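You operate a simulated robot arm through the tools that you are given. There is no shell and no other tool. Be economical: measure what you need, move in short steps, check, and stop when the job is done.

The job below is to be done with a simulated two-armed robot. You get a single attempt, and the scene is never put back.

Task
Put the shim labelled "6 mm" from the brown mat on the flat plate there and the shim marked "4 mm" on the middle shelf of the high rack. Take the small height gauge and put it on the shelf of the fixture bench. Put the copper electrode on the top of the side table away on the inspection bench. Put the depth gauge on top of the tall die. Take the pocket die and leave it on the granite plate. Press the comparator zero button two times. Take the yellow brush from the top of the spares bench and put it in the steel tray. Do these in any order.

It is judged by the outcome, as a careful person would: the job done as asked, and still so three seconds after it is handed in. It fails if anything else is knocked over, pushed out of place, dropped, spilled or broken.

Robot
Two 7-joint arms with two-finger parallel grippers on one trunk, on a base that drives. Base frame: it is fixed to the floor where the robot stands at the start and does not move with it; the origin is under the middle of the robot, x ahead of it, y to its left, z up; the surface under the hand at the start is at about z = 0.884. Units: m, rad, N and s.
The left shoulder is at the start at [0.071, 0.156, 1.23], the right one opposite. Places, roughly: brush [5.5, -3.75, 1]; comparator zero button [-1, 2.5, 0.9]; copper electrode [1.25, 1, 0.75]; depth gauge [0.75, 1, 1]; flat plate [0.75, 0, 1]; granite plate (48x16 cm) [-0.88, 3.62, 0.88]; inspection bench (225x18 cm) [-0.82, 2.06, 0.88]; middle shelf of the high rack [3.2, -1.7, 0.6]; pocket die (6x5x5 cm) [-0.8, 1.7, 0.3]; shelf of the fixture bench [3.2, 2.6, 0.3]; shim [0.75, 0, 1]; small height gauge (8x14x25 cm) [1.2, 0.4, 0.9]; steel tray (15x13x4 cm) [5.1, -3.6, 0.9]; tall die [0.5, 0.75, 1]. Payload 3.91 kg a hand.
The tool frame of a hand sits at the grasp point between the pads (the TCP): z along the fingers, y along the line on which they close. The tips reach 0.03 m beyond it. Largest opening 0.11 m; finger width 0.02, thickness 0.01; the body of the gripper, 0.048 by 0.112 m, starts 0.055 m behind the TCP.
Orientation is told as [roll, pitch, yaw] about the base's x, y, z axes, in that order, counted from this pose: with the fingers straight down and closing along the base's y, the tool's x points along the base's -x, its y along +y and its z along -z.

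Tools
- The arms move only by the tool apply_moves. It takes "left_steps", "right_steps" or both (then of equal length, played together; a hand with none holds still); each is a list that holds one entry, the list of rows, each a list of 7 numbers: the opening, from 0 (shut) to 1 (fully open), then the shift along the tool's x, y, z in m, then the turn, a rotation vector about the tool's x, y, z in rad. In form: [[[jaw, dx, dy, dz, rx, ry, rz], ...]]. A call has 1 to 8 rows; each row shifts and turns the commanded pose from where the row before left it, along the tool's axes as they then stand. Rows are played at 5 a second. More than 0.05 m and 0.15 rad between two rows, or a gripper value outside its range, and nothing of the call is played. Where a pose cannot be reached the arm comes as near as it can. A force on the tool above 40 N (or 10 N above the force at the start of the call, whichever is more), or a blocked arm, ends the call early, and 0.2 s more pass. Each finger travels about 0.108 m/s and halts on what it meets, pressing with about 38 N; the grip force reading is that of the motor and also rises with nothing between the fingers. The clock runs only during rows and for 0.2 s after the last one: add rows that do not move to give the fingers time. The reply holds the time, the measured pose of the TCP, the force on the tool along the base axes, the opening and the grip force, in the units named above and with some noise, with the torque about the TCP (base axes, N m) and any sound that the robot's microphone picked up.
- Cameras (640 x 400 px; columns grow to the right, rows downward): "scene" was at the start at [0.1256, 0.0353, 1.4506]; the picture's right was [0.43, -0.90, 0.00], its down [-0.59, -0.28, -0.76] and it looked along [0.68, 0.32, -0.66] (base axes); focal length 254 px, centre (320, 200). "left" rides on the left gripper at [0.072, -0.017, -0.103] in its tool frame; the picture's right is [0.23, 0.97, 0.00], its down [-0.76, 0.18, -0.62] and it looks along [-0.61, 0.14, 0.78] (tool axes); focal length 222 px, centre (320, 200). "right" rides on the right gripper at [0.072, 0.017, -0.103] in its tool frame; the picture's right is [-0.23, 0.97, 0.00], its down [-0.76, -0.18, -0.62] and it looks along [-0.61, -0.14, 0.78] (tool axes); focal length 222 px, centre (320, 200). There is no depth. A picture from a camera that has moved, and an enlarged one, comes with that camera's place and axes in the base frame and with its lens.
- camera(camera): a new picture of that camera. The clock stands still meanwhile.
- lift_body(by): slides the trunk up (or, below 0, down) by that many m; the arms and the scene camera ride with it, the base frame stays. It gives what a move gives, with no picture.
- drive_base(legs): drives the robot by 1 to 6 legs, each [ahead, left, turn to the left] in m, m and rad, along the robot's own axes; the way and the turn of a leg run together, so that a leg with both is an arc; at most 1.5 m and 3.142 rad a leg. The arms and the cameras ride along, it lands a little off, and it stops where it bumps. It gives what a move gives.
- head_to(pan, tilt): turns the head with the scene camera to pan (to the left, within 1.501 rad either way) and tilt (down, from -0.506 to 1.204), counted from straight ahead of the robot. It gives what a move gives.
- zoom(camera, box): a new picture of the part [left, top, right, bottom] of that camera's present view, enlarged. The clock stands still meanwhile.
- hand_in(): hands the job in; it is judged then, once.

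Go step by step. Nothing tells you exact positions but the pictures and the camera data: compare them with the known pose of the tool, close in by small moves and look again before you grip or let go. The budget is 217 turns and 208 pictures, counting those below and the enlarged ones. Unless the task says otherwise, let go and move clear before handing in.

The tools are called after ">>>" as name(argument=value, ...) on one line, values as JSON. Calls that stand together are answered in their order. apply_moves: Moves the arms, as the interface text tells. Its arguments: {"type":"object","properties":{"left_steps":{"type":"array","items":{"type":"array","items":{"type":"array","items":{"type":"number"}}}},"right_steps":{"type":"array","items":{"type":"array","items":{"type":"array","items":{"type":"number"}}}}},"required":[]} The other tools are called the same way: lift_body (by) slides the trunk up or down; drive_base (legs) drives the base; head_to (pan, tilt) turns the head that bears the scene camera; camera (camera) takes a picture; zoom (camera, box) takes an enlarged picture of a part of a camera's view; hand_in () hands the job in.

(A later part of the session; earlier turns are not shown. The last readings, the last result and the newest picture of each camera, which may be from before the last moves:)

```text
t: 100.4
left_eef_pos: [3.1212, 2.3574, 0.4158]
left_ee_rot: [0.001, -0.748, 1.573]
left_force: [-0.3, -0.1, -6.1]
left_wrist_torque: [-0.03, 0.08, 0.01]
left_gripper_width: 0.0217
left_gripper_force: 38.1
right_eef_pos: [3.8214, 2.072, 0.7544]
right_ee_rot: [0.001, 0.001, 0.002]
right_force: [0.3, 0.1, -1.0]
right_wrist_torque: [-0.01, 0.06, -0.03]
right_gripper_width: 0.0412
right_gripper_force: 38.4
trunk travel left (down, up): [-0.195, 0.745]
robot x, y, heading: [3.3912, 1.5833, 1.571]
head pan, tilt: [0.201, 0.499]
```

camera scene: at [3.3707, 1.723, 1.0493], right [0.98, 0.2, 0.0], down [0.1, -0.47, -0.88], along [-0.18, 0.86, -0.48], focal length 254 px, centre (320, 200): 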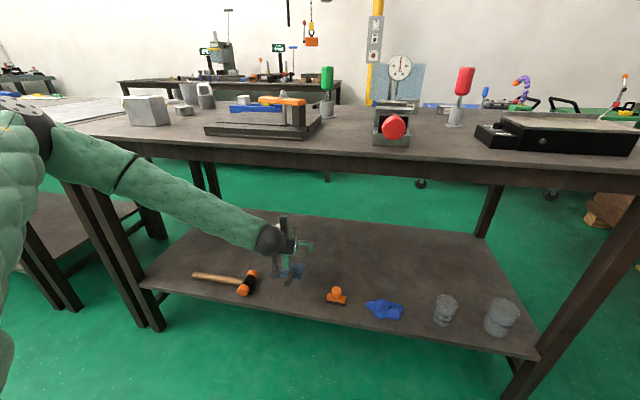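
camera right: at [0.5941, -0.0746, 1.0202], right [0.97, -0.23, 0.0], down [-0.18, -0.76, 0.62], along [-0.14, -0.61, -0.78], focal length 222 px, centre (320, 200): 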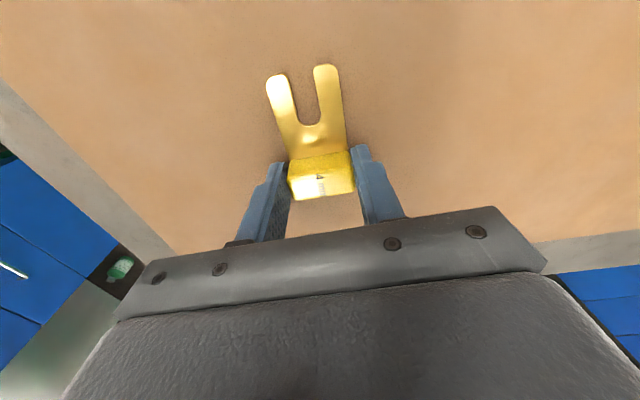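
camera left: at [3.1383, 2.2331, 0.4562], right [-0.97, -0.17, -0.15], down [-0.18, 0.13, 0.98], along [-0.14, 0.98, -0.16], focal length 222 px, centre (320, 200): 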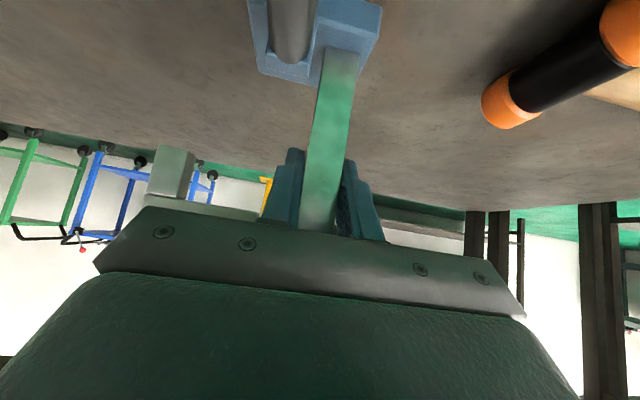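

>>> apply_moves(left_steps=[[[0, 0.0014, 0, 0.0015, 0, 0, 0], [0, 0.0014, 0, 0.0015, 0, 0, 0], [0, 0.0014, 0, 0.0015, 0, 0, 0], [0, 0.0014, 0, 0.0015, 0, 0, 0], [0, 0.0014, 0, 0.0015, 0, 0, 0], [0, 0.0014, 0, 0.0015, 0, 0, 0], [0, 0, 0, 0, 0, 0, 0]]])

>>> zoom(camera="scene", box=[230, 190, 350, 290])

```text
t: 102.0
left_eef_pos: [3.1223, 2.3565, 0.4094]
left_ee_rot: [0.003, -0.755, 1.572]
left_force: [-0.8, -6.4, 34.0]
left_wrist_torque: [0.86, -0.97, 0.07]
left_gripper_width: 0.0221
left_gripper_force: 38.0
right_eef_pos: [3.8221, 2.0722, 0.756]
right_ee_rot: [0.001, 0.001, 0.002]
right_force: [-0.5, 0.3, -1.3]
right_wrist_torque: [-0.05, 0.03, -0.04]
right_gripper_width: 0.0412
right_gripper_force: 37.9
trunk travel left (down, up): [-0.195, 0.745]
robot x, y, heading: [3.3889, 1.5805, 1.571]
head pan, tilt: [0.201, 0.499]
```

```text
4.00 times, centred on (290, 240) of scene
camera zoom: at [3.3713, 1.7203, 0.9901], right [0.98, 0.2, 0.0], down [0.1, -0.47, -0.88], along [-0.18, 0.86, -0.48], focal length 1015 px, centre (440, 40)
```

zoom: 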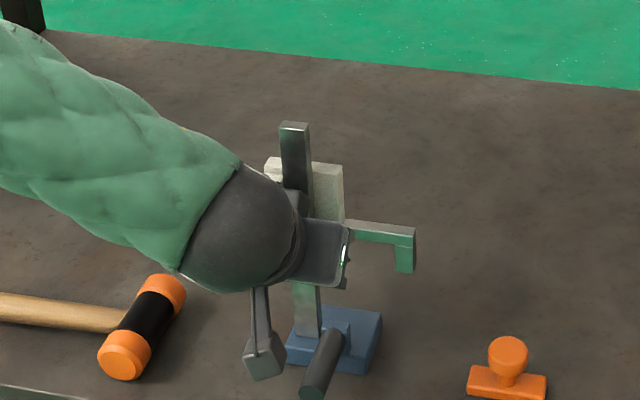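

On the shelf. Relax the press, open, then back out along the tool axis.

>>> apply_moves(left_steps=[[[0, -0.0014, 0, -0.0015, 0, 0, 0], [0, -0.0014, 0, -0.0015, 0, 0, 0], [0, 0, 0, 0, 0, 0, 0], [0.4, 0, 0, 0, 0, 0, 0], [0.7, 0, 0, 0, 0, 0, 0], [0.7, 0, 0, 0, 0, 0, 0]]])

>>> camera(camera="left")

>>> zoom(camera="scene", box=[230, 190, 350, 290])

```text
t: 103.4
left_eef_pos: [3.1214, 2.3572, 0.4098]
left_ee_rot: [-0.001, -0.749, 1.573]
left_force: [0.1, -1.2, -0.7]
left_wrist_torque: [0.08, -0.03, 0.03]
left_gripper_width: 0.0771
left_gripper_force: 0.1
right_eef_pos: [3.8217, 2.0724, 0.7558]
right_ee_rot: [-0.001, -0.001, 0.001]
right_force: [-0.3, 0.3, -1.1]
right_wrist_torque: [0.0, -0.04, 0.0]
right_gripper_width: 0.0413
right_gripper_force: 38.1
trunk travel left (down, up): [-0.195, 0.745]
robot x, y, heading: [3.3921, 1.5835, 1.569]
head pan, tilt: [0.201, 0.499]
```

```text
140 pictures are left
camera left: at [3.1384, 2.2328, 0.4361], right [-0.97, -0.17, -0.15], down [-0.18, 0.13, 0.97], along [-0.14, 0.98, -0.16], focal length 222 px, centre (320, 200)
```

left: 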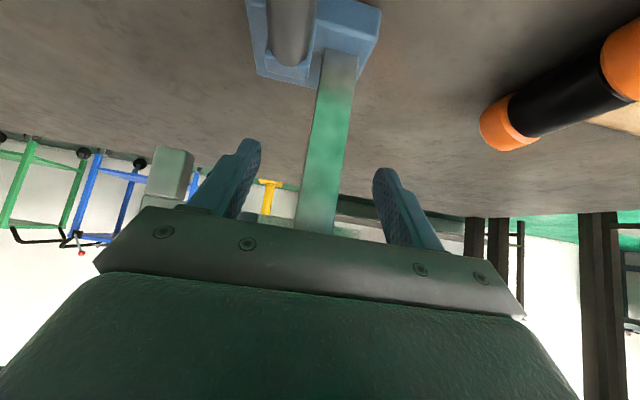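

```text
4.00 times, centred on (290, 240) of scene
camera zoom: at [3.3708, 1.7224, 0.9895], right [0.98, 0.2, 0.0], down [0.1, -0.47, -0.88], along [-0.18, 0.86, -0.48], focal length 1015 px, centre (440, 40)
```

zoom: 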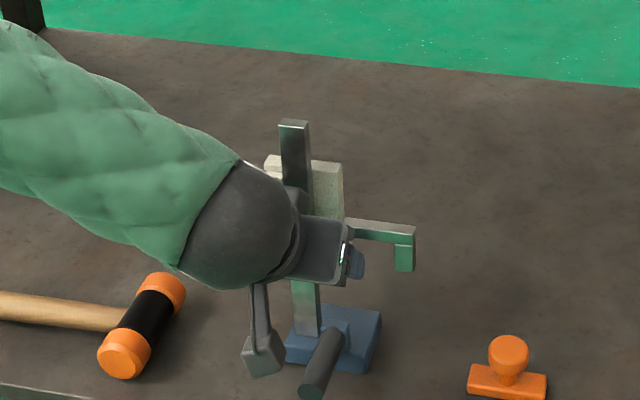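

Back the hand off horizontally, then drive back clear and raise the trunk.

>>> apply_moves(left_steps=[[[0.7, 0.0293, 0, -0.0272, 0, 0, 0], [0.7, 0.0293, 0, -0.0272, 0, 0, 0], [0.7, 0.0293, 0, -0.0272, 0, 0, 0]]])

>>> drive_base(legs=[[-0.45, 0, 0]])

>>> camera(camera="scene")

>>> lift_body(by=0.4)

>>> lift_body(by=0.3)

>>> drive_base(legs=[[0, 1.0, 0], [0, 0, -1.571], [0, 0, -1.571]])

>>> head_to(pan=0.3, tilt=0.5)

>>> camera(camera="scene")

```text
t: 104.2
left_eef_pos: [3.1203, 2.2392, 0.4093]
left_ee_rot: [0.001, -0.748, 1.573]
left_force: [0.5, -0.3, 0.5]
left_wrist_torque: [0.02, 0.04, 0.0]
left_gripper_width: 0.0768
left_gripper_force: 0.0
right_eef_pos: [3.8236, 2.0733, 0.7548]
right_ee_rot: [0.0, 0.0, 0.0]
right_force: [0.0, 0.9, -1.2]
right_wrist_torque: [0.05, -0.02, 0.02]
right_gripper_width: 0.0413
right_gripper_force: 38.1
trunk travel left (down, up): [-0.195, 0.745]
robot x, y, heading: [3.3915, 1.5821, 1.571]
head pan, tilt: [0.201, 0.499]
```

```text
t: 106.9
left_eef_pos: [3.1202, 1.7827, 0.4092]
left_ee_rot: [0.001, -0.75, 1.575]
left_force: [-0.1, -0.1, -0.5]
left_wrist_torque: [0.02, -0.01, -0.02]
left_gripper_width: 0.0771
left_gripper_force: 0.1
right_eef_pos: [3.8225, 1.618, 0.7553]
right_ee_rot: [0.0, 0.0, 0.003]
right_force: [-0.1, 0.1, -0.5]
right_wrist_torque: [0.02, 0.0, -0.02]
right_gripper_width: 0.0411
right_gripper_force: 38.2
trunk travel left (down, up): [-0.195, 0.745]
robot x, y, heading: [3.3946, 1.1276, 1.572]
head pan, tilt: [0.201, 0.499]
```

```text
138 pictures are left
camera scene: at [3.372, 1.2662, 0.9895], right [0.98, 0.2, 0.0], down [0.1, -0.47, -0.88], along [-0.18, 0.86, -0.48], focal length 254 px, centre (320, 200)
```

scene: 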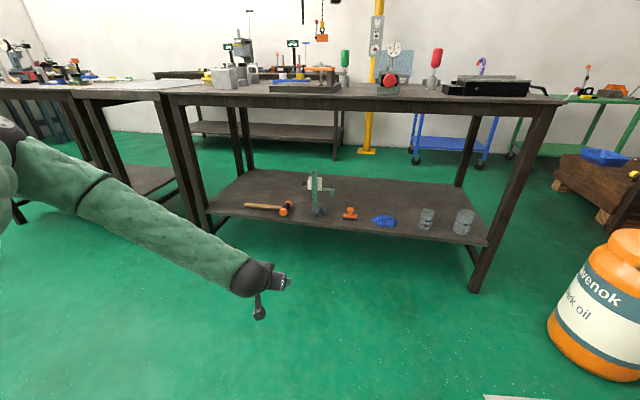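

```text
t: 110.7
left_eef_pos: [3.122, 1.7841, 0.81]
left_ee_rot: [0.0, -0.748, 1.573]
left_force: [0.1, -0.6, -0.1]
left_wrist_torque: [-0.02, -0.04, 0.0]
left_gripper_width: 0.0771
left_gripper_force: 0.1
right_eef_pos: [3.8227, 1.617, 1.1548]
right_ee_rot: [-0.001, 0.0, 0.002]
right_force: [-0.5, 0.2, -0.6]
right_wrist_torque: [0.01, 0.01, -0.01]
right_gripper_width: 0.0411
right_gripper_force: 38.2
trunk travel left (down, up): [-0.595, 0.345]
robot x, y, heading: [3.3942, 1.1263, 1.571]
head pan, tilt: [0.201, 0.499]
```

```text
t: 113.7
left_eef_pos: [3.122, 1.7829, 1.1094]
left_ee_rot: [-0.001, -0.749, 1.574]
left_force: [0.9, 0.3, 0.2]
left_wrist_torque: [-0.02, -0.02, 0.0]
left_gripper_width: 0.0771
left_gripper_force: 0.0
right_eef_pos: [3.8217, 1.6174, 1.4544]
right_ee_rot: [-0.001, 0.0, 0.001]
right_force: [-0.3, -1.2, -0.7]
right_wrist_torque: [-0.02, 0.02, 0.04]
right_gripper_width: 0.0413
right_gripper_force: 38.0
trunk travel left (down, up): [-0.895, 0.045]
robot x, y, heading: [3.3915, 1.13, 1.57]
head pan, tilt: [0.201, 0.499]
```

```text
t: 126.3
left_eef_pos: [2.7068, 0.4948, 1.1081]
left_ee_rot: [0.0, -0.748, -1.509]
left_force: [0.1, 0.0, -0.7]
left_wrist_torque: [0.01, 0.03, 0.0]
left_gripper_width: 0.0771
left_gripper_force: 0.0
right_eef_pos: [1.9976, 0.6224, 1.4561]
right_ee_rot: [0.001, 0.0, -3.082]
right_force: [0.1, 0.9, -0.7]
right_wrist_torque: [0.0, -0.02, -0.01]
right_gripper_width: 0.0412
right_gripper_force: 38.2
trunk travel left (down, up): [-0.895, 0.045]
robot x, y, heading: [2.4008, 1.1336, -1.505]
head pan, tilt: [0.201, 0.499]
```

```text
t: 127.0
left_eef_pos: [2.708, 0.495, 1.1096]
left_ee_rot: [0.001, -0.749, -1.511]
left_force: [-1.0, -0.1, -0.1]
left_wrist_torque: [0.05, -0.01, -0.03]
left_gripper_width: 0.0767
left_gripper_force: 0.1
right_eef_pos: [1.9975, 0.6221, 1.4554]
right_ee_rot: [0.0, 0.0, -3.084]
right_force: [0.7, 0.1, -1.1]
right_wrist_torque: [0.03, -0.02, -0.01]
right_gripper_width: 0.0412
right_gripper_force: 38.2
trunk travel left (down, up): [-0.895, 0.045]
robot x, y, heading: [2.3973, 1.1331, -1.514]
head pan, tilt: [0.3, 0.499]
```

```text
137 pictures are left
camera scene: at [2.434, 0.9976, 1.6895], right [-0.94, -0.35, 0.0], down [-0.17, 0.45, -0.88], along [0.31, -0.82, -0.48], focal length 254 px, centre (320, 200)
```

scene: 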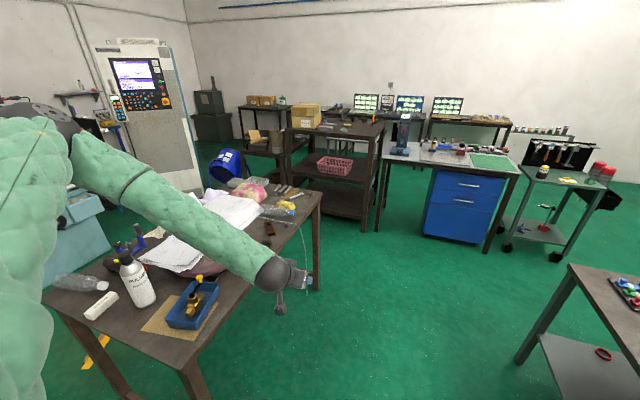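

Height gauge stands well on its shelf. The rack with pink basket on its middle shelf is ahead-left at about (3.2, −1.6), front y≈−1.4. Drive down the aisle for a closer look.

>>> drive_base(legs=[[0, 0, -0.057], [1.4, 0, 0]])

>>> head_to(pan=0.45, tilt=0.7)

>>> camera(camera="scene")

```text
t: 134.6
left_eef_pos: [2.687, -0.9618, 1.1094]
left_ee_rot: [-0.001, -0.75, -1.559]
left_force: [-0.1, 0.1, 0.1]
left_wrist_torque: [-0.01, 0.01, 0.0]
left_gripper_width: 0.077
left_gripper_force: 0.0
right_eef_pos: [1.9845, -0.8027, 1.4553]
right_ee_rot: [0.0, 0.0, -3.13]
right_force: [-0.4, -0.6, -1.3]
right_wrist_torque: [0.01, -0.01, 0.04]
right_gripper_width: 0.041
right_gripper_force: 38.1
trunk travel left (down, up): [-0.895, 0.045]
robot x, y, heading: [2.4111, -0.3062, -1.563]
head pan, tilt: [0.3, 0.499]
```

```text
t: 135.4
left_eef_pos: [2.6869, -0.9623, 1.1103]
left_ee_rot: [0.001, -0.748, -1.557]
left_force: [0.2, 0.1, -0.6]
left_wrist_torque: [0.0, 0.04, 0.01]
left_gripper_width: 0.0768
left_gripper_force: 0.0
right_eef_pos: [1.9828, -0.8032, 1.456]
right_ee_rot: [0.0, 0.001, -3.133]
right_force: [0.4, -0.7, -1.6]
right_wrist_torque: [0.01, 0.02, -0.01]
right_gripper_width: 0.0413
right_gripper_force: 37.6
trunk travel left (down, up): [-0.895, 0.045]
robot x, y, heading: [2.4113, -0.3108, -1.558]
head pan, tilt: [0.45, 0.7]
```

```text
136 pictures are left
camera scene: at [2.448, -0.4383, 1.6718], right [-0.9, -0.45, 0.0], down [-0.29, 0.58, -0.77], along [0.34, -0.68, -0.64], focal length 254 px, centre (320, 200)
```

scene: 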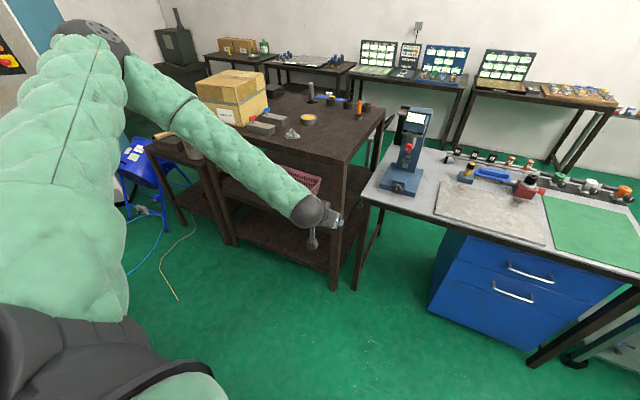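

I need to see the middle shelf directly; lower the trunk with the head toward the rack.

>>> lift_body(by=-0.4)

>>> lift_body(by=-0.25)

>>> head_to(pan=0.5, tilt=0.35)

>>> camera(camera="scene")

>>> camera(camera="left")

```text
t: 139.2
left_eef_pos: [2.687, -0.9632, 0.7099]
left_ee_rot: [0.001, -0.748, -1.558]
left_force: [0.5, 0.3, 0.3]
left_wrist_torque: [0.02, -0.03, 0.04]
left_gripper_width: 0.077
left_gripper_force: 0.1
right_eef_pos: [1.9841, -0.8027, 1.0547]
right_ee_rot: [-0.001, -0.002, -3.132]
right_force: [0.4, 0.6, -0.7]
right_wrist_torque: [-0.01, -0.02, -0.01]
right_gripper_width: 0.0409
right_gripper_force: 38.4
trunk travel left (down, up): [-0.495, 0.445]
robot x, y, heading: [2.411, -0.3096, -1.557]
head pan, tilt: [0.45, 0.7]
```

```text
t: 141.8
left_eef_pos: [2.6866, -0.9629, 0.46]
left_ee_rot: [0.001, -0.749, -1.558]
left_force: [0.7, -0.7, 0.1]
left_wrist_torque: [0.05, -0.01, 0.01]
left_gripper_width: 0.0771
left_gripper_force: 0.1
right_eef_pos: [1.984, -0.8019, 0.8057]
right_ee_rot: [0.001, 0.0, -3.132]
right_force: [-0.7, 0.0, -0.1]
right_wrist_torque: [-0.02, 0.0, -0.02]
right_gripper_width: 0.0412
right_gripper_force: 38.0
trunk travel left (down, up): [-0.245, 0.695]
robot x, y, heading: [2.4067, -0.3109, -1.554]
head pan, tilt: [0.45, 0.7]
```

```text
t: 142.6
left_eef_pos: [2.6873, -0.9627, 0.4608]
left_ee_rot: [0.0, -0.749, -1.559]
left_force: [0.1, 0.4, -0.3]
left_wrist_torque: [0.01, 0.02, 0.01]
left_gripper_width: 0.0771
left_gripper_force: 0.0
right_eef_pos: [1.983, -0.8018, 0.8051]
right_ee_rot: [0.0, 0.0, -3.131]
right_force: [-0.2, -0.6, -1.3]
right_wrist_torque: [0.02, 0.01, -0.02]
right_gripper_width: 0.0409
right_gripper_force: 37.4
trunk travel left (down, up): [-0.245, 0.695]
robot x, y, heading: [2.4101, -0.3109, -1.556]
head pan, tilt: [0.499, 0.351]
```

```text
135 pictures are left
camera scene: at [2.4558, -0.4428, 1.0531], right [-0.87, -0.49, 0.0], down [-0.17, 0.3, -0.94], along [0.46, -0.82, -0.34], focal length 254 px, centre (320, 200)
```

scene: 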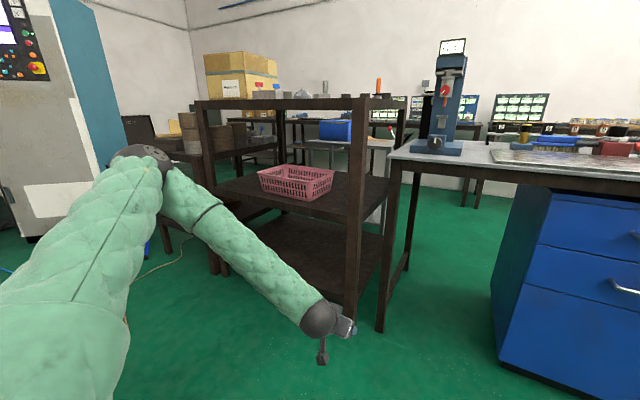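

```text
134 pictures are left
camera left: at [2.6687, -0.8405, 0.486], right [0.97, 0.18, -0.15], down [0.18, -0.13, 0.98], along [0.15, -0.98, -0.16], focal length 222 px, centre (320, 200)
```

left: 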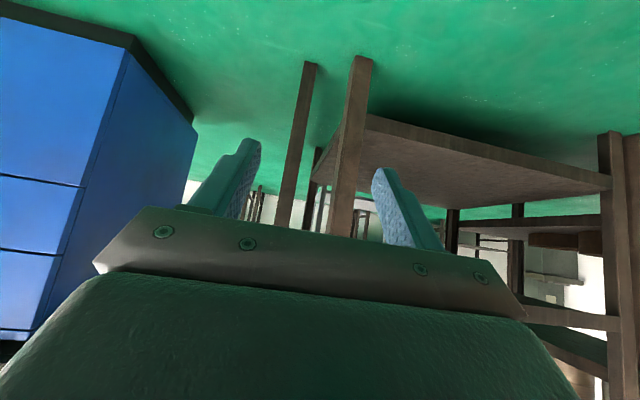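

Middle shelf: basket spans x≈3.05–3.44; free space at right, target ~(2.92, −1.43). I'll fold the left arm aside and bring the right hand to the centre-front before moving in.

>>> apply_moves(left_steps=[[[0.7, 0, 0, 0, 0, 0.15, 0], [0.7, 0, 0, 0, 0, 0.15, 0], [0.7, 0, 0, 0, 0, 0.15, 0], [0.7, 0, 0, 0, 0, 0.15, 0], [0.7, 0, 0, 0, 0, 0.15, 0], [0.7, 0.035, 0.025, 0, 0, 0, 0], [0.7, 0.035, 0.025, 0, 0, 0, 0], [0.7, 0.035, 0.025, 0, 0, 0, 0]]], right_steps=[[[0, 0.04, 0, 0, 0, 0, 0], [0, 0.04, 0, 0, 0, 0, 0], [0, 0.04, 0, 0, 0, 0, 0], [0, 0.04, 0, 0, 0, 0, 0], [0, 0.04, 0, 0, 0, 0, 0], [0, 0.04, 0, 0, 0, 0, 0], [0, 0.04, 0, 0, 0, 0, 0], [0, 0.04, 0, 0, 0, 0, 0]]])

>>> apply_moves(left_steps=[[[0.7, 0.03, 0.03, 0, 0, 0, 0], [0.7, 0.03, 0.03, 0, 0, 0, 0], [0.7, 0.03, 0.03, 0, 0, 0, 0], [0.7, 0.03, 0.03, 0, 0, 0, 0], [0.7, 0.03, 0.03, 0, 0, 0, 0], [0.7, 0.03, 0.03, 0, 0, 0, 0], [0.7, 0.03, 0, 0, 0, 0, 0]]])

>>> head_to(pan=0.2, tilt=0.6)

>>> camera(camera="scene")

```text
t: 144.4
left_eef_pos: [2.7604, -0.8556, 0.4594]
left_ee_rot: [0.001, 0.002, -1.561]
left_force: [0.6, 0.7, -0.6]
left_wrist_torque: [0.01, 0.0, -0.01]
left_gripper_width: 0.077
left_gripper_force: 0.1
right_eef_pos: [2.3028, -0.8009, 0.8045]
right_ee_rot: [0.001, -0.001, -3.135]
right_force: [0.0, -0.7, -0.3]
right_wrist_torque: [-0.01, -0.02, 0.03]
right_gripper_width: 0.0412
right_gripper_force: 37.5
trunk travel left (down, up): [-0.245, 0.695]
robot x, y, heading: [2.4107, -0.3113, -1.562]
head pan, tilt: [0.499, 0.351]
```

```text
t: 146.2
left_eef_pos: [2.9366, -0.729, 0.4717]
left_ee_rot: [0.005, -0.025, -1.723]
left_force: [-0.1, 1.5, -0.1]
left_wrist_torque: [-0.09, 0.03, 0.02]
left_gripper_width: 0.077
left_gripper_force: 0.2
right_eef_pos: [2.2855, -0.7675, 0.8127]
right_ee_rot: [0.028, 0.006, 2.99]
right_force: [0.7, 0.1, -0.2]
right_wrist_torque: [0.05, 0.03, 0.03]
right_gripper_width: 0.0411
right_gripper_force: 37.8
trunk travel left (down, up): [-0.245, 0.695]
robot x, y, heading: [2.4757, -0.3255, -1.724]
head pan, tilt: [0.499, 0.351]
stopped in row 7 (left hand): the arm was blocked; the commanded pose is now the measured one
```

```text
t: 147.0
left_eef_pos: [2.923, -0.7486, 0.4719]
left_ee_rot: [0.011, -0.015, -1.739]
left_force: [-0.6, -0.1, 0.7]
left_wrist_torque: [0.01, -0.09, -0.02]
left_gripper_width: 0.0768
left_gripper_force: 0.1
right_eef_pos: [2.2685, -0.778, 0.8077]
right_ee_rot: [0.013, 0.011, 2.968]
right_force: [-0.9, 1.4, -1.5]
right_wrist_torque: [-0.11, -0.08, 0.05]
right_gripper_width: 0.0411
right_gripper_force: 37.8
trunk travel left (down, up): [-0.245, 0.695]
robot x, y, heading: [2.4696, -0.3313, -1.74]
head pan, tilt: [0.201, 0.6]
```

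```text
133 pictures are left
camera scene: at [2.45, -0.4704, 1.0308], right [-1.0, -0.03, -0.01], down [-0.01, 0.56, -0.82], along [0.03, -0.82, -0.56], focal length 254 px, centre (320, 200)
```

scene: 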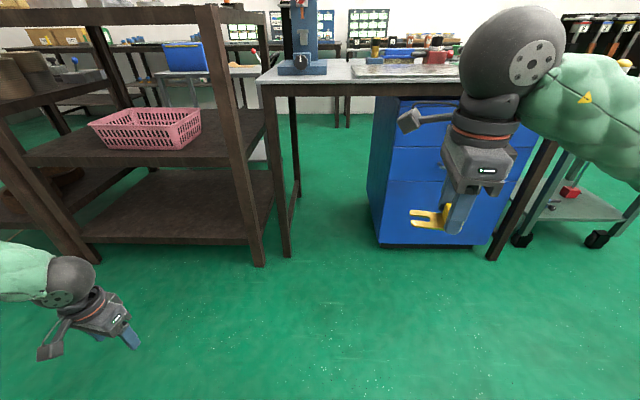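

The left arm got blocked, likely its elbow against the bench on the left. I'll look there before doing anything.

>>> head_to(pan=1.3, tilt=0.5)

>>> camera(camera="scene")

```text
t: 148.3
left_eef_pos: [2.9232, -0.7486, 0.471]
left_ee_rot: [0.014, -0.016, -1.739]
left_force: [0.2, 0.6, 0.1]
left_wrist_torque: [0.03, 0.02, -0.03]
left_gripper_width: 0.0772
left_gripper_force: 0.0
right_eef_pos: [2.269, -0.7814, 0.8077]
right_ee_rot: [0.013, 0.015, 2.971]
right_force: [-0.1, 0.7, -1.0]
right_wrist_torque: [0.0, 0.04, 0.0]
right_gripper_width: 0.0412
right_gripper_force: 38.4
trunk travel left (down, up): [-0.245, 0.695]
robot x, y, heading: [2.4704, -0.3354, -1.74]
head pan, tilt: [1.3, 0.499]
```

```text
132 pictures are left
camera scene: at [2.5285, -0.4222, 1.0404], right [-0.43, -0.9, -0.01], down [-0.42, 0.2, -0.88], along [0.8, -0.37, -0.47], focal length 254 px, centre (320, 200)
```

scene: 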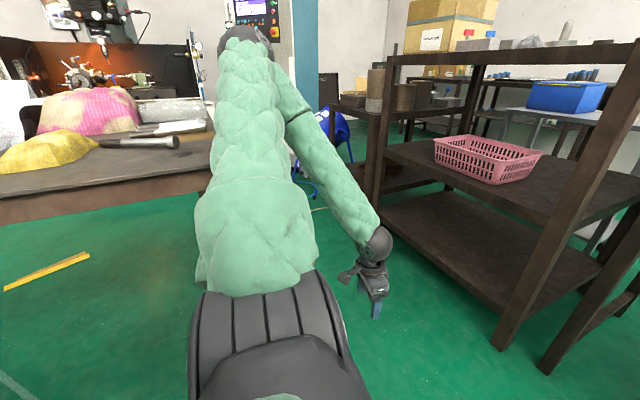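

The upper arm is just touching the bench end; nothing on it appears moved. I'll drive forward away from it first, then square up and shift left.

>>> drive_base(legs=[[0.32, 0, 0], [0, 0, 0.17]])

>>> camera(camera="scene")

```text
t: 149.2
left_eef_pos: [2.9317, -0.7583, 0.4646]
left_ee_rot: [0.004, -0.015, -1.72]
left_force: [-0.9, 1.2, -0.1]
left_wrist_torque: [0.02, -0.01, 0.01]
left_gripper_width: 0.0771
left_gripper_force: 0.1
right_eef_pos: [2.2805, -0.8049, 0.8075]
right_ee_rot: [0.012, 0.005, 2.987]
right_force: [0.2, 0.9, -1.5]
right_wrist_torque: [-0.02, 0.02, 0.02]
right_gripper_width: 0.0413
right_gripper_force: 38.2
trunk travel left (down, up): [-0.245, 0.695]
robot x, y, heading: [2.465, -0.3496, -1.72]
head pan, tilt: [1.3, 0.499]
stopped in leg 1: the robot was blocked; the commanded pose is now the measured one
```

```text
131 pictures are left
camera scene: at [2.5367, -0.4408, 1.0388], right [-0.41, -0.91, 0.0], down [-0.43, 0.2, -0.88], along [0.8, -0.36, -0.48], focal length 254 px, centre (320, 200)
```

scene: 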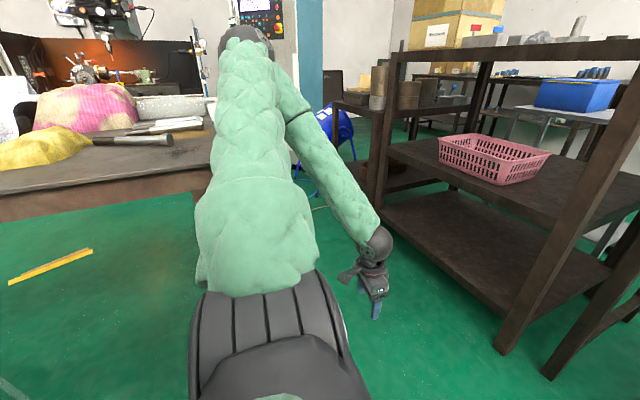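

Still blocked; I'll look at the other side to see what touches.

>>> head_to(pan=-1.2, tilt=0.6)

>>> camera(camera="scene")

>>> head_to(pan=1.5, tilt=0.9)

>>> camera(camera="scene")

>>> camera(camera="left")

```text
t: 151.5
left_eef_pos: [2.9321, -0.7592, 0.4652]
left_ee_rot: [0.001, -0.013, -1.72]
left_force: [1.8, 0.7, 0.1]
left_wrist_torque: [0.02, 0.0, 0.01]
left_gripper_width: 0.0769
left_gripper_force: 0.0
right_eef_pos: [2.2833, -0.805, 0.807]
right_ee_rot: [0.011, 0.004, 2.991]
right_force: [0.9, 0.1, -1.3]
right_wrist_torque: [-0.03, -0.03, 0.01]
right_gripper_width: 0.0413
right_gripper_force: 38.5
trunk travel left (down, up): [-0.245, 0.695]
robot x, y, heading: [2.4671, -0.3496, -1.72]
head pan, tilt: [-1.201, 0.6]
```

```text
130 pictures are left
camera scene: at [2.3681, -0.4246, 1.0298], right [-0.22, 0.98, 0.0], down [0.56, 0.13, -0.82], along [-0.8, -0.18, -0.57], focal length 254 px, centre (320, 200)
```

scene: 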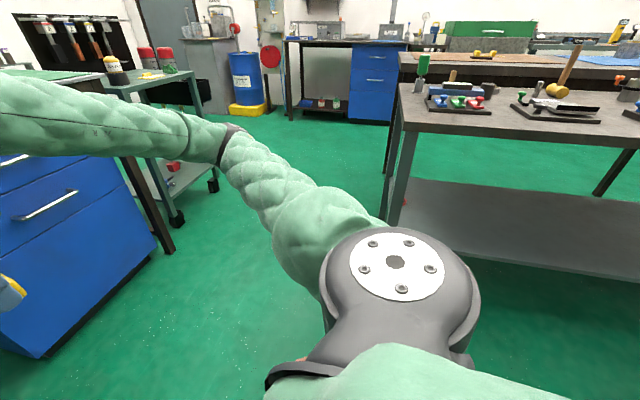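

```text
t: 153.9
left_eef_pos: [2.9331, -0.7588, 0.465]
left_ee_rot: [0.002, -0.012, -1.719]
left_force: [-0.7, -0.2, -0.7]
left_wrist_torque: [0.01, -0.01, 0.0]
left_gripper_width: 0.0768
left_gripper_force: 0.0
right_eef_pos: [2.2828, -0.8046, 0.8082]
right_ee_rot: [0.011, 0.003, 2.991]
right_force: [0.7, 0.6, -1.1]
right_wrist_torque: [0.02, 0.01, 0.0]
right_gripper_width: 0.0412
right_gripper_force: 38.5
trunk travel left (down, up): [-0.245, 0.695]
robot x, y, heading: [2.4655, -0.3507, -1.722]
head pan, tilt: [1.499, 0.901]
```

```text
129 pictures are left
camera scene: at [2.5283, -0.4215, 1.0059], right [-0.22, -0.98, -0.01], down [-0.76, 0.17, -0.62], along [0.61, -0.13, -0.78], focal length 254 px, centre (320, 200)
```

scene: 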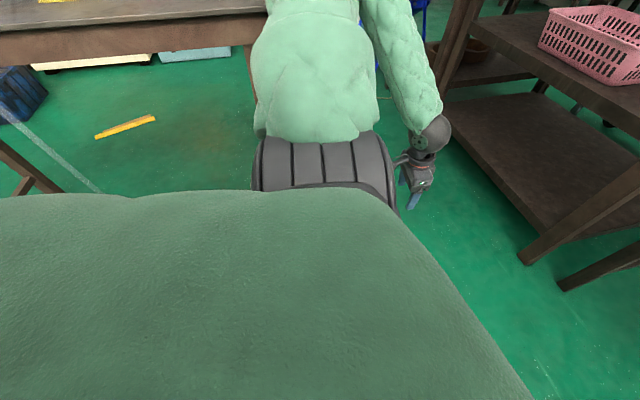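

```text
128 pictures are left
camera left: at [2.927, -0.6841, 0.5678], right [1.0, 0.08, 0.0], down [0.06, -0.77, 0.63], along [0.05, -0.63, -0.77], focal length 222 px, centre (320, 200)
```

left: 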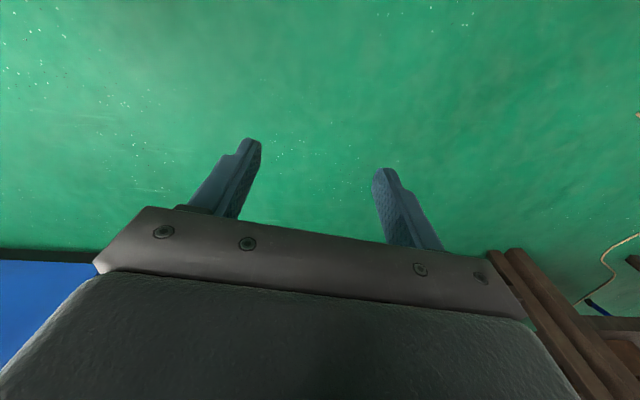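

The upper arm is pressed by the bench end on its back side. I'll first bring the left hand forward/inward again to relieve it, then move off.

>>> apply_moves(left_steps=[[[0.7, -0.02, -0.02, 0, 0, 0, 0], [0.7, -0.03, -0.03, 0, 0, 0, 0], [0.7, -0.03, -0.03, 0, 0, 0, 0], [0.7, -0.03, -0.03, 0, 0, 0, 0], [0.7, -0.03, -0.03, 0, 0, 0, 0]]])

>>> drive_base(legs=[[0.15, -0.15, 0]])

>>> camera(camera="scene")

```text
t: 155.1
left_eef_pos: [2.7752, -0.8742, 0.4667]
left_ee_rot: [-0.005, -0.016, -1.715]
left_force: [0.1, 0.2, -0.5]
left_wrist_torque: [-0.02, 0.03, 0.0]
left_gripper_width: 0.0771
left_gripper_force: 0.2
right_eef_pos: [2.288, -0.8039, 0.8095]
right_ee_rot: [0.014, -0.003, 2.993]
right_force: [1.0, -0.2, -2.0]
right_wrist_torque: [0.04, 0.03, 0.03]
right_gripper_width: 0.0411
right_gripper_force: 38.2
trunk travel left (down, up): [-0.245, 0.695]
robot x, y, heading: [2.4669, -0.3477, -1.712]
head pan, tilt: [1.499, 0.901]
```

```text
t: 156.8
left_eef_pos: [2.6037, -1.0038, 0.4694]
left_ee_rot: [-0.004, -0.017, -1.719]
left_force: [0.8, 0.0, 0.2]
left_wrist_torque: [0.0, -0.01, 0.0]
left_gripper_width: 0.0767
left_gripper_force: 0.0
right_eef_pos: [2.1149, -0.9315, 0.8108]
right_ee_rot: [0.014, -0.001, 2.99]
right_force: [-0.1, 0.1, -1.2]
right_wrist_torque: [0.0, 0.01, -0.01]
right_gripper_width: 0.0411
right_gripper_force: 38.4
trunk travel left (down, up): [-0.245, 0.695]
robot x, y, heading: [2.2955, -0.4792, -1.719]
head pan, tilt: [1.499, 0.901]
```

```text
127 pictures are left
camera scene: at [2.3608, -0.5472, 1.0056], right [-0.22, -0.98, 0.0], down [-0.76, 0.17, -0.62], along [0.61, -0.14, -0.78], focal length 254 px, centre (320, 200)
```

scene: 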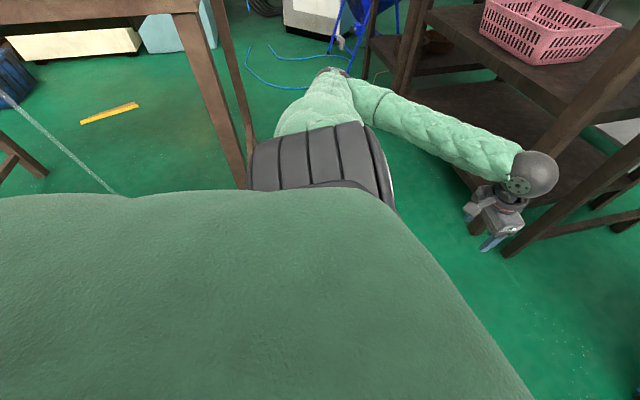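

Freed. Now advance, square the heading, then shift left in front of the rack with both hands held close.

>>> drive_base(legs=[[0.22, 0, 0], [0, 0, 0.148], [0, 0.64, 0]])

>>> head_to(pan=0.1, tilt=0.45)

>>> camera(camera="scene")

>>> camera(camera="right")

```text
t: 162.2
left_eef_pos: [3.2824, -1.1678, 0.4671]
left_ee_rot: [-0.003, -0.018, -1.558]
left_force: [-0.3, -0.4, 0.1]
left_wrist_torque: [0.02, 0.02, 0.04]
left_gripper_width: 0.0767
left_gripper_force: 0.1
right_eef_pos: [2.7897, -1.174, 0.8104]
right_ee_rot: [0.014, -0.001, -3.133]
right_force: [-0.5, 0.6, -0.5]
right_wrist_torque: [0.02, -0.04, 0.01]
right_gripper_width: 0.0411
right_gripper_force: 37.8
trunk travel left (down, up): [-0.245, 0.695]
robot x, y, heading: [2.895, -0.6996, -1.556]
head pan, tilt: [1.499, 0.901]
```

```text
t: 163.8
left_eef_pos: [3.2815, -1.1672, 0.4685]
left_ee_rot: [-0.002, -0.017, -1.559]
left_force: [0.8, 0.1, -0.1]
left_wrist_torque: [-0.02, 0.02, -0.05]
left_gripper_width: 0.0771
left_gripper_force: 0.0
right_eef_pos: [2.7889, -1.1755, 0.8104]
right_ee_rot: [0.014, 0.0, -3.134]
right_force: [0.2, -0.5, -1.3]
right_wrist_torque: [-0.01, 0.0, -0.01]
right_gripper_width: 0.0409
right_gripper_force: 38.1
trunk travel left (down, up): [-0.245, 0.695]
robot x, y, heading: [2.8969, -0.7013, -1.557]
head pan, tilt: [0.099, 0.45]
```

```text
126 pictures are left
camera scene: at [2.9053, -0.8419, 1.044], right [-0.99, -0.11, 0.0], down [-0.05, 0.43, -0.9], along [0.1, -0.89, -0.44], focal length 254 px, centre (320, 200)
```

scene: 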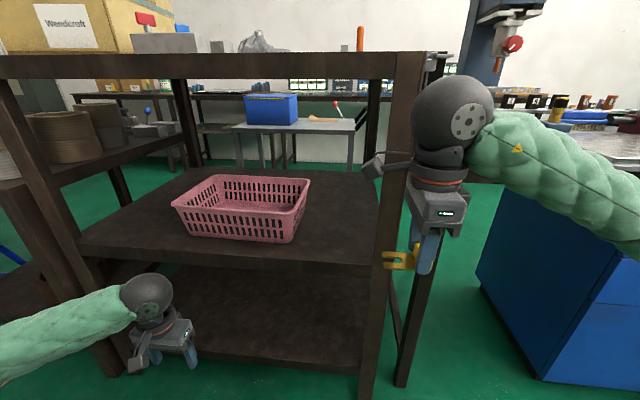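

```text
125 pictures are left
camera right: at [2.8609, -1.1891, 0.9128], right [-0.22, -0.98, 0.01], down [-0.76, 0.18, 0.62], along [-0.61, 0.12, -0.78], focal length 222 px, centre (320, 200)
```

right: 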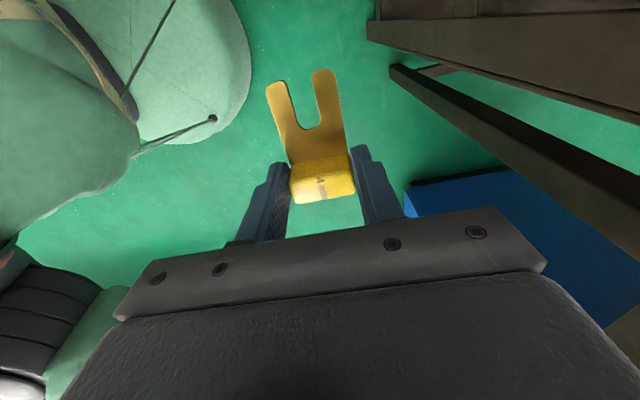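

Shelf z≈0.60, front y −1.36, right leg inner face x≈2.825, basket from x≈3.04. Bring the right hand to x≈2.91, lower trunk 0.12.

>>> apply_moves(right_steps=[[[0, 0.04, 0, 0, 0, 0, 0], [0, 0.04, 0, 0, 0, 0, 0], [0, 0.041, 0, 0, 0, 0, 0], [0, 0, 0, 0, 0, 0, 0]]])

>>> lift_body(by=-0.12)

>>> apply_moves(right_steps=[[[0, 0, 0.04, 0, 0, 0, 0], [0, 0, 0.04, 0, 0, 0, 0], [0, 0, 0.04, 0, 0, 0, 0]]])

>>> camera(camera="scene")

>>> camera(camera="right")

```text
t: 164.8
left_eef_pos: [3.2821, -1.1666, 0.4668]
left_ee_rot: [-0.002, -0.016, -1.559]
left_force: [0.3, 0.8, 0.6]
left_wrist_torque: [0.02, 0.02, 0.0]
left_gripper_width: 0.077
left_gripper_force: 0.1
right_eef_pos: [2.9092, -1.1716, 0.8082]
right_ee_rot: [0.016, -0.002, -3.134]
right_force: [0.6, -0.6, -1.7]
right_wrist_torque: [-0.02, 0.02, -0.01]
right_gripper_width: 0.0411
right_gripper_force: 38.1
trunk travel left (down, up): [-0.245, 0.695]
robot x, y, heading: [2.8969, -0.6987, -1.557]
head pan, tilt: [0.099, 0.45]
```

```text
t: 166.3
left_eef_pos: [3.2818, -1.1673, 0.3481]
left_ee_rot: [-0.002, -0.017, -1.559]
left_force: [-0.4, 0.3, -0.2]
left_wrist_torque: [0.03, -0.01, -0.02]
left_gripper_width: 0.0769
left_gripper_force: 0.1
right_eef_pos: [2.9088, -1.1713, 0.6887]
right_ee_rot: [0.016, -0.001, -3.132]
right_force: [-0.1, 0.5, -1.0]
right_wrist_torque: [0.0, 0.03, -0.02]
right_gripper_width: 0.0412
right_gripper_force: 38.2
trunk travel left (down, up): [-0.125, 0.815]
robot x, y, heading: [2.895, -0.6954, -1.559]
head pan, tilt: [0.099, 0.45]
```

```text
t: 167.1
left_eef_pos: [3.2817, -1.1682, 0.3477]
left_ee_rot: [-0.002, -0.018, -1.558]
left_force: [-0.2, 0.2, -0.1]
left_wrist_torque: [0.01, 0.01, -0.01]
left_gripper_width: 0.0771
left_gripper_force: 0.1
right_eef_pos: [2.9099, -1.2908, 0.6929]
right_ee_rot: [0.016, -0.001, -3.134]
right_force: [-1.1, -0.9, -0.7]
right_wrist_torque: [0.01, 0.02, -0.02]
right_gripper_width: 0.0408
right_gripper_force: 38.3
trunk travel left (down, up): [-0.125, 0.815]
robot x, y, heading: [2.8955, -0.6995, -1.559]
head pan, tilt: [0.099, 0.45]
```

```text
124 pictures are left
camera scene: at [2.9053, -0.8418, 0.9239], right [-0.99, -0.11, 0.0], down [-0.05, 0.43, -0.9], along [0.1, -0.89, -0.44], focal length 254 px, centre (320, 200)
```

scene: 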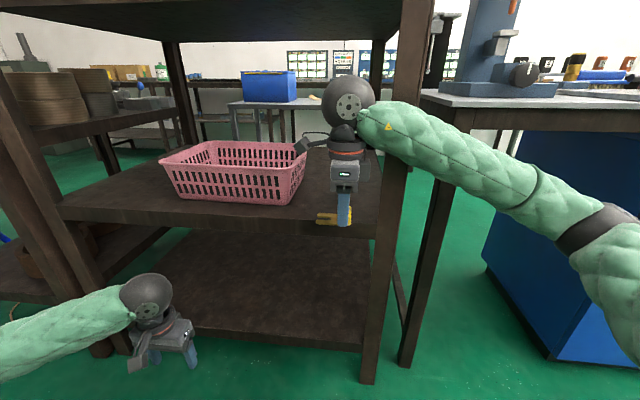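

```text
123 pictures are left
camera right: at [2.982, -1.3054, 0.7946], right [-0.22, -0.98, 0.01], down [-0.76, 0.18, 0.62], along [-0.61, 0.12, -0.78], focal length 222 px, centre (320, 200)
```

right: 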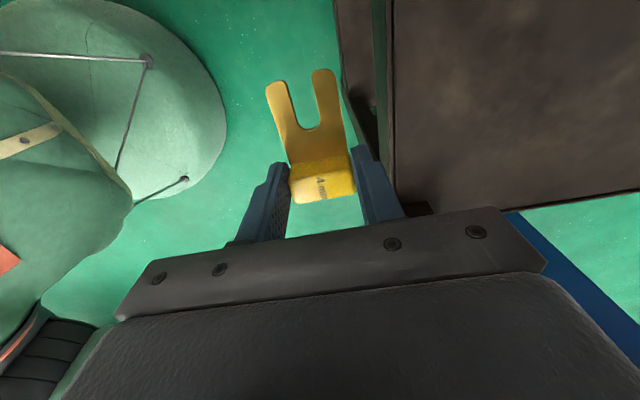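

The forearm would come close to the right rack leg from here. I'll retract, shift the base left 0.3 m so the arm comes in straighter.

>>> apply_moves(right_steps=[[[0, 0, -0.04, 0, 0, 0, 0], [0, 0, -0.04, 0, 0, 0, 0], [0, 0, -0.04, 0, 0, 0, 0]]])

>>> drive_base(legs=[[0.08, 0.3, -0.012]])

>>> apply_moves(right_steps=[[[0, -0.04, 0, 0, 0, 0, 0], [0, -0.04, 0, 0, 0, 0, 0], [0, -0.04, 0, 0, 0, 0, 0], [0, -0.04, 0, 0, 0, 0, 0], [0, -0.04, 0, 0, 0, 0, 0], [0, -0.04, 0, 0, 0, 0, 0], [0, -0.04, 0, 0, 0, 0, 0]]])

>>> camera(camera="scene")

```text
t: 167.9
left_eef_pos: [3.2812, -1.1677, 0.3472]
left_ee_rot: [-0.002, -0.018, -1.558]
left_force: [0.5, 0.4, 0.3]
left_wrist_torque: [0.02, -0.01, 0.0]
left_gripper_width: 0.077
left_gripper_force: 0.2
right_eef_pos: [2.9087, -1.1713, 0.6886]
right_ee_rot: [0.017, 0.0, -3.133]
right_force: [-0.1, -0.2, -0.4]
right_wrist_torque: [-0.01, 0.0, 0.03]
right_gripper_width: 0.0413
right_gripper_force: 37.3
trunk travel left (down, up): [-0.125, 0.815]
robot x, y, heading: [2.8973, -0.6982, -1.561]
head pan, tilt: [0.099, 0.45]
```

```text
t: 169.6
left_eef_pos: [3.4664, -1.2506, 0.3486]
left_ee_rot: [-0.003, -0.019, -1.628]
left_force: [0.1, 0.4, -0.4]
left_wrist_torque: [-0.02, 0.02, -0.03]
left_gripper_width: 0.0771
left_gripper_force: 0.0
right_eef_pos: [3.091, -1.2262, 0.6894]
right_ee_rot: [0.024, 0.0, 3.076]
right_force: [-0.5, -0.4, -1.1]
right_wrist_torque: [0.02, 0.01, -0.02]
right_gripper_width: 0.041
right_gripper_force: 38.3
trunk travel left (down, up): [-0.125, 0.815]
robot x, y, heading: [3.1117, -0.7607, -1.63]
head pan, tilt: [0.099, 0.45]
stopped in leg 1: the robot was blocked; the commanded pose is now the measured one
```

```text
t: 171.2
left_eef_pos: [3.469, -1.2501, 0.3469]
left_ee_rot: [-0.003, -0.016, -1.625]
left_force: [0.1, -0.2, 0.1]
left_wrist_torque: [-0.02, 0.03, 0.0]
left_gripper_width: 0.0767
left_gripper_force: 0.1
right_eef_pos: [2.8118, -1.2133, 0.6897]
right_ee_rot: [0.017, -0.001, 3.08]
right_force: [0.3, -0.1, -0.6]
right_wrist_torque: [0.05, 0.02, 0.02]
right_gripper_width: 0.0411
right_gripper_force: 37.9
trunk travel left (down, up): [-0.125, 0.815]
robot x, y, heading: [3.1103, -0.7602, -1.619]
head pan, tilt: [0.099, 0.45]
```

```text
122 pictures are left
camera scene: at [3.1146, -0.9009, 0.924], right [-1.0, -0.04, 0.0], down [-0.02, 0.44, -0.9], along [0.04, -0.9, -0.44], focal length 254 px, centre (320, 200)
```

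scene: 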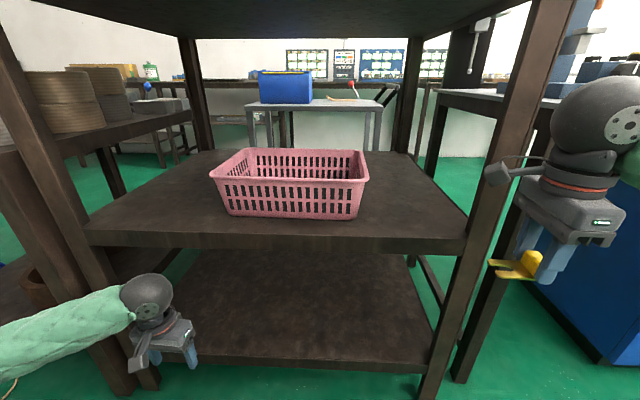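

Blocked again on the left side; check what's touching.

>>> head_to(pan=1.35, tilt=0.3)

>>> camera(camera="scene")

```text
t: 172.7
left_eef_pos: [3.4681, -1.2501, 0.347]
left_ee_rot: [-0.005, -0.017, -1.627]
left_force: [-0.8, 0.0, 0.2]
left_wrist_torque: [0.02, 0.0, 0.04]
left_gripper_width: 0.0772
left_gripper_force: 0.0
right_eef_pos: [2.812, -1.2122, 0.6898]
right_ee_rot: [0.019, 0.001, 3.078]
right_force: [0.2, -0.5, 0.0]
right_wrist_torque: [-0.01, -0.02, 0.01]
right_gripper_width: 0.041
right_gripper_force: 38.1
trunk travel left (down, up): [-0.125, 0.815]
robot x, y, heading: [3.1135, -0.7555, -1.627]
head pan, tilt: [1.349, 0.3]
```

```text
121 pictures are left
camera scene: at [3.2, -0.8344, 0.9379], right [-0.27, -0.96, 0.0], down [-0.28, 0.08, -0.96], along [0.92, -0.26, -0.3], focal length 254 px, centre (320, 200)
```

scene: 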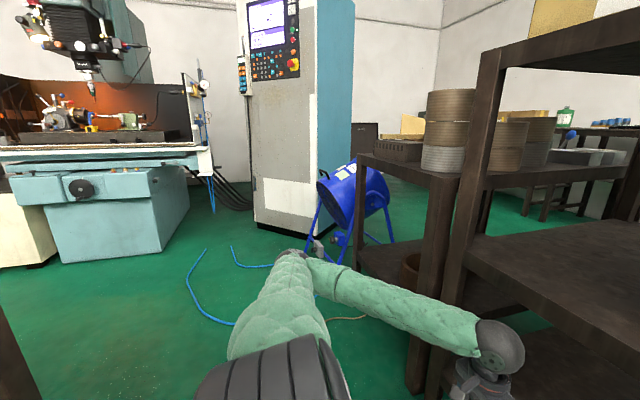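

The bench leg blocks the base. I need the right elbow's real location before reaching in.

>>> head_to(pan=-0.7, tilt=0.5)

>>> camera(camera="scene")

```text
t: 174.6
left_eef_pos: [3.468, -1.2513, 0.3471]
left_ee_rot: [-0.004, -0.018, -1.627]
left_force: [0.4, 0.4, -0.5]
left_wrist_torque: [0.03, 0.03, 0.04]
left_gripper_width: 0.077
left_gripper_force: 0.1
right_eef_pos: [2.8118, -1.2124, 0.6884]
right_ee_rot: [0.021, 0.001, 3.079]
right_force: [0.2, 0.3, -1.1]
right_wrist_torque: [0.02, 0.01, 0.0]
right_gripper_width: 0.041
right_gripper_force: 37.9
trunk travel left (down, up): [-0.125, 0.815]
robot x, y, heading: [3.1134, -0.7565, -1.633]
head pan, tilt: [-0.7, 0.499]
```

```text
120 pictures are left
camera scene: at [3.0478, -0.875, 0.9195], right [-0.73, 0.69, 0.0], down [0.33, 0.35, -0.88], along [-0.6, -0.64, -0.48], focal length 254 px, centre (320, 200)
```

scene: 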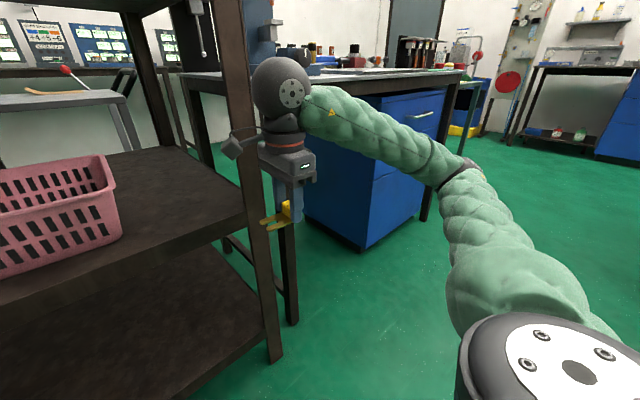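

The forearm comes from the side, so a vertical hand can't enter past the rack leg. Plan: set the shim on the rack's top front (free space), regrasp with a hand pitched 45° (wrist then stays outside the rack), then place it on the middle shelf. Raise the trunk and unturn the wrist.

>>> lift_body(by=0.4)

>>> lift_body(by=0.15)

>>> apply_moves(right_steps=[[[0, 0, 0, 0, 0, 0, -0.15], [0, 0, 0, 0, 0, 0, -0.15], [0, 0, 0, 0, 0, 0, -0.15], [0, 0, 0, 0, 0, 0, -0.15], [0, 0, 0, 0, 0, 0, -0.15], [0, 0, 0, 0, 0, 0, -0.15], [0, 0, 0, 0, 0, 0, -0.15], [0, 0, 0, 0, 0, 0, -0.15]]])

>>> apply_moves(right_steps=[[[0, 0, 0, 0, 0, 0, -0.15], [0, 0, 0, 0, 0, 0, -0.15], [0, 0, 0, 0, 0, 0, -0.07]]])

>>> head_to(pan=-0.3, tilt=0.8)

>>> camera(camera="scene")

```text
t: 178.5
left_eef_pos: [3.4665, -1.2508, 0.7467]
left_ee_rot: [-0.003, -0.015, -1.627]
left_force: [0.3, 0.0, 0.3]
left_wrist_torque: [0.02, 0.0, 0.0]
left_gripper_width: 0.0769
left_gripper_force: 0.1
right_eef_pos: [2.8115, -1.2127, 1.09]
right_ee_rot: [0.019, 0.0, 3.08]
right_force: [-0.5, 0.2, -1.8]
right_wrist_torque: [-0.02, 0.01, 0.01]
right_gripper_width: 0.0413
right_gripper_force: 38.1
trunk travel left (down, up): [-0.525, 0.415]
robot x, y, heading: [3.1145, -0.7571, -1.631]
head pan, tilt: [-0.7, 0.499]
```

```text
t: 180.2
left_eef_pos: [3.4678, -1.2514, 0.8967]
left_ee_rot: [-0.006, -0.016, -1.627]
left_force: [0.7, -0.4, -1.0]
left_wrist_torque: [0.03, -0.01, 0.05]
left_gripper_width: 0.0769
left_gripper_force: 0.0
right_eef_pos: [2.8119, -1.2122, 1.2397]
right_ee_rot: [0.02, 0.001, 3.078]
right_force: [0.3, 0.6, -1.0]
right_wrist_torque: [-0.01, 0.01, -0.02]
right_gripper_width: 0.0409
right_gripper_force: 37.5
trunk travel left (down, up): [-0.675, 0.265]
robot x, y, heading: [3.1134, -0.7568, -1.632]
head pan, tilt: [-0.7, 0.499]
```

```text
t: 182.0
left_eef_pos: [3.4683, -1.2496, 0.8965]
left_ee_rot: [-0.004, -0.017, -1.627]
left_force: [-0.3, 1.1, 0.9]
left_wrist_torque: [-0.01, 0.01, 0.0]
left_gripper_width: 0.077
left_gripper_force: 0.0
right_eef_pos: [2.811, -1.2137, 1.2405]
right_ee_rot: [0.007, -0.017, -2.004]
right_force: [-0.2, -0.1, -0.6]
right_wrist_torque: [-0.01, -0.01, 0.02]
right_gripper_width: 0.0409
right_gripper_force: 38.0
trunk travel left (down, up): [-0.675, 0.265]
robot x, y, heading: [3.1121, -0.7568, -1.624]
head pan, tilt: [-0.7, 0.499]
```

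```text
t: 182.8
left_eef_pos: [3.4667, -1.2516, 0.8973]
left_ee_rot: [-0.005, -0.017, -1.627]
left_force: [0.1, 0.0, -0.4]
left_wrist_torque: [-0.03, 0.02, 0.04]
left_gripper_width: 0.0771
left_gripper_force: 0.1
right_eef_pos: [2.8123, -1.2131, 1.2388]
right_ee_rot: [0.0, -0.019, -1.634]
right_force: [-0.3, 0.7, -0.8]
right_wrist_torque: [0.01, -0.02, 0.0]
right_gripper_width: 0.0411
right_gripper_force: 38.1
trunk travel left (down, up): [-0.675, 0.265]
robot x, y, heading: [3.1149, -0.7571, -1.627]
head pan, tilt: [-0.7, 0.499]
```

```text
t: 183.7
left_eef_pos: [3.4671, -1.2504, 0.8973]
left_ee_rot: [-0.003, -0.017, -1.627]
left_force: [0.8, -0.4, -0.6]
left_wrist_torque: [0.02, 0.01, -0.01]
left_gripper_width: 0.077
left_gripper_force: 0.1
right_eef_pos: [2.8127, -1.2125, 1.2393]
right_ee_rot: [0.0, -0.019, -1.637]
right_force: [0.2, 0.2, -0.1]
right_wrist_torque: [-0.06, 0.01, 0.0]
right_gripper_width: 0.041
right_gripper_force: 38.0
trunk travel left (down, up): [-0.675, 0.265]
robot x, y, heading: [3.1144, -0.7572, -1.629]
head pan, tilt: [-0.3, 0.799]
```

```text
119 pictures are left
camera scene: at [3.082, -0.8846, 1.4436], right [-0.94, 0.35, 0.0], down [0.25, 0.67, -0.7], along [-0.24, -0.65, -0.72], focal length 254 px, centre (320, 200)
```

scene: 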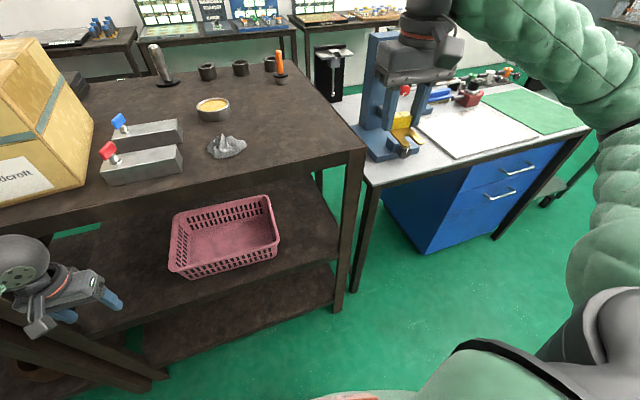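

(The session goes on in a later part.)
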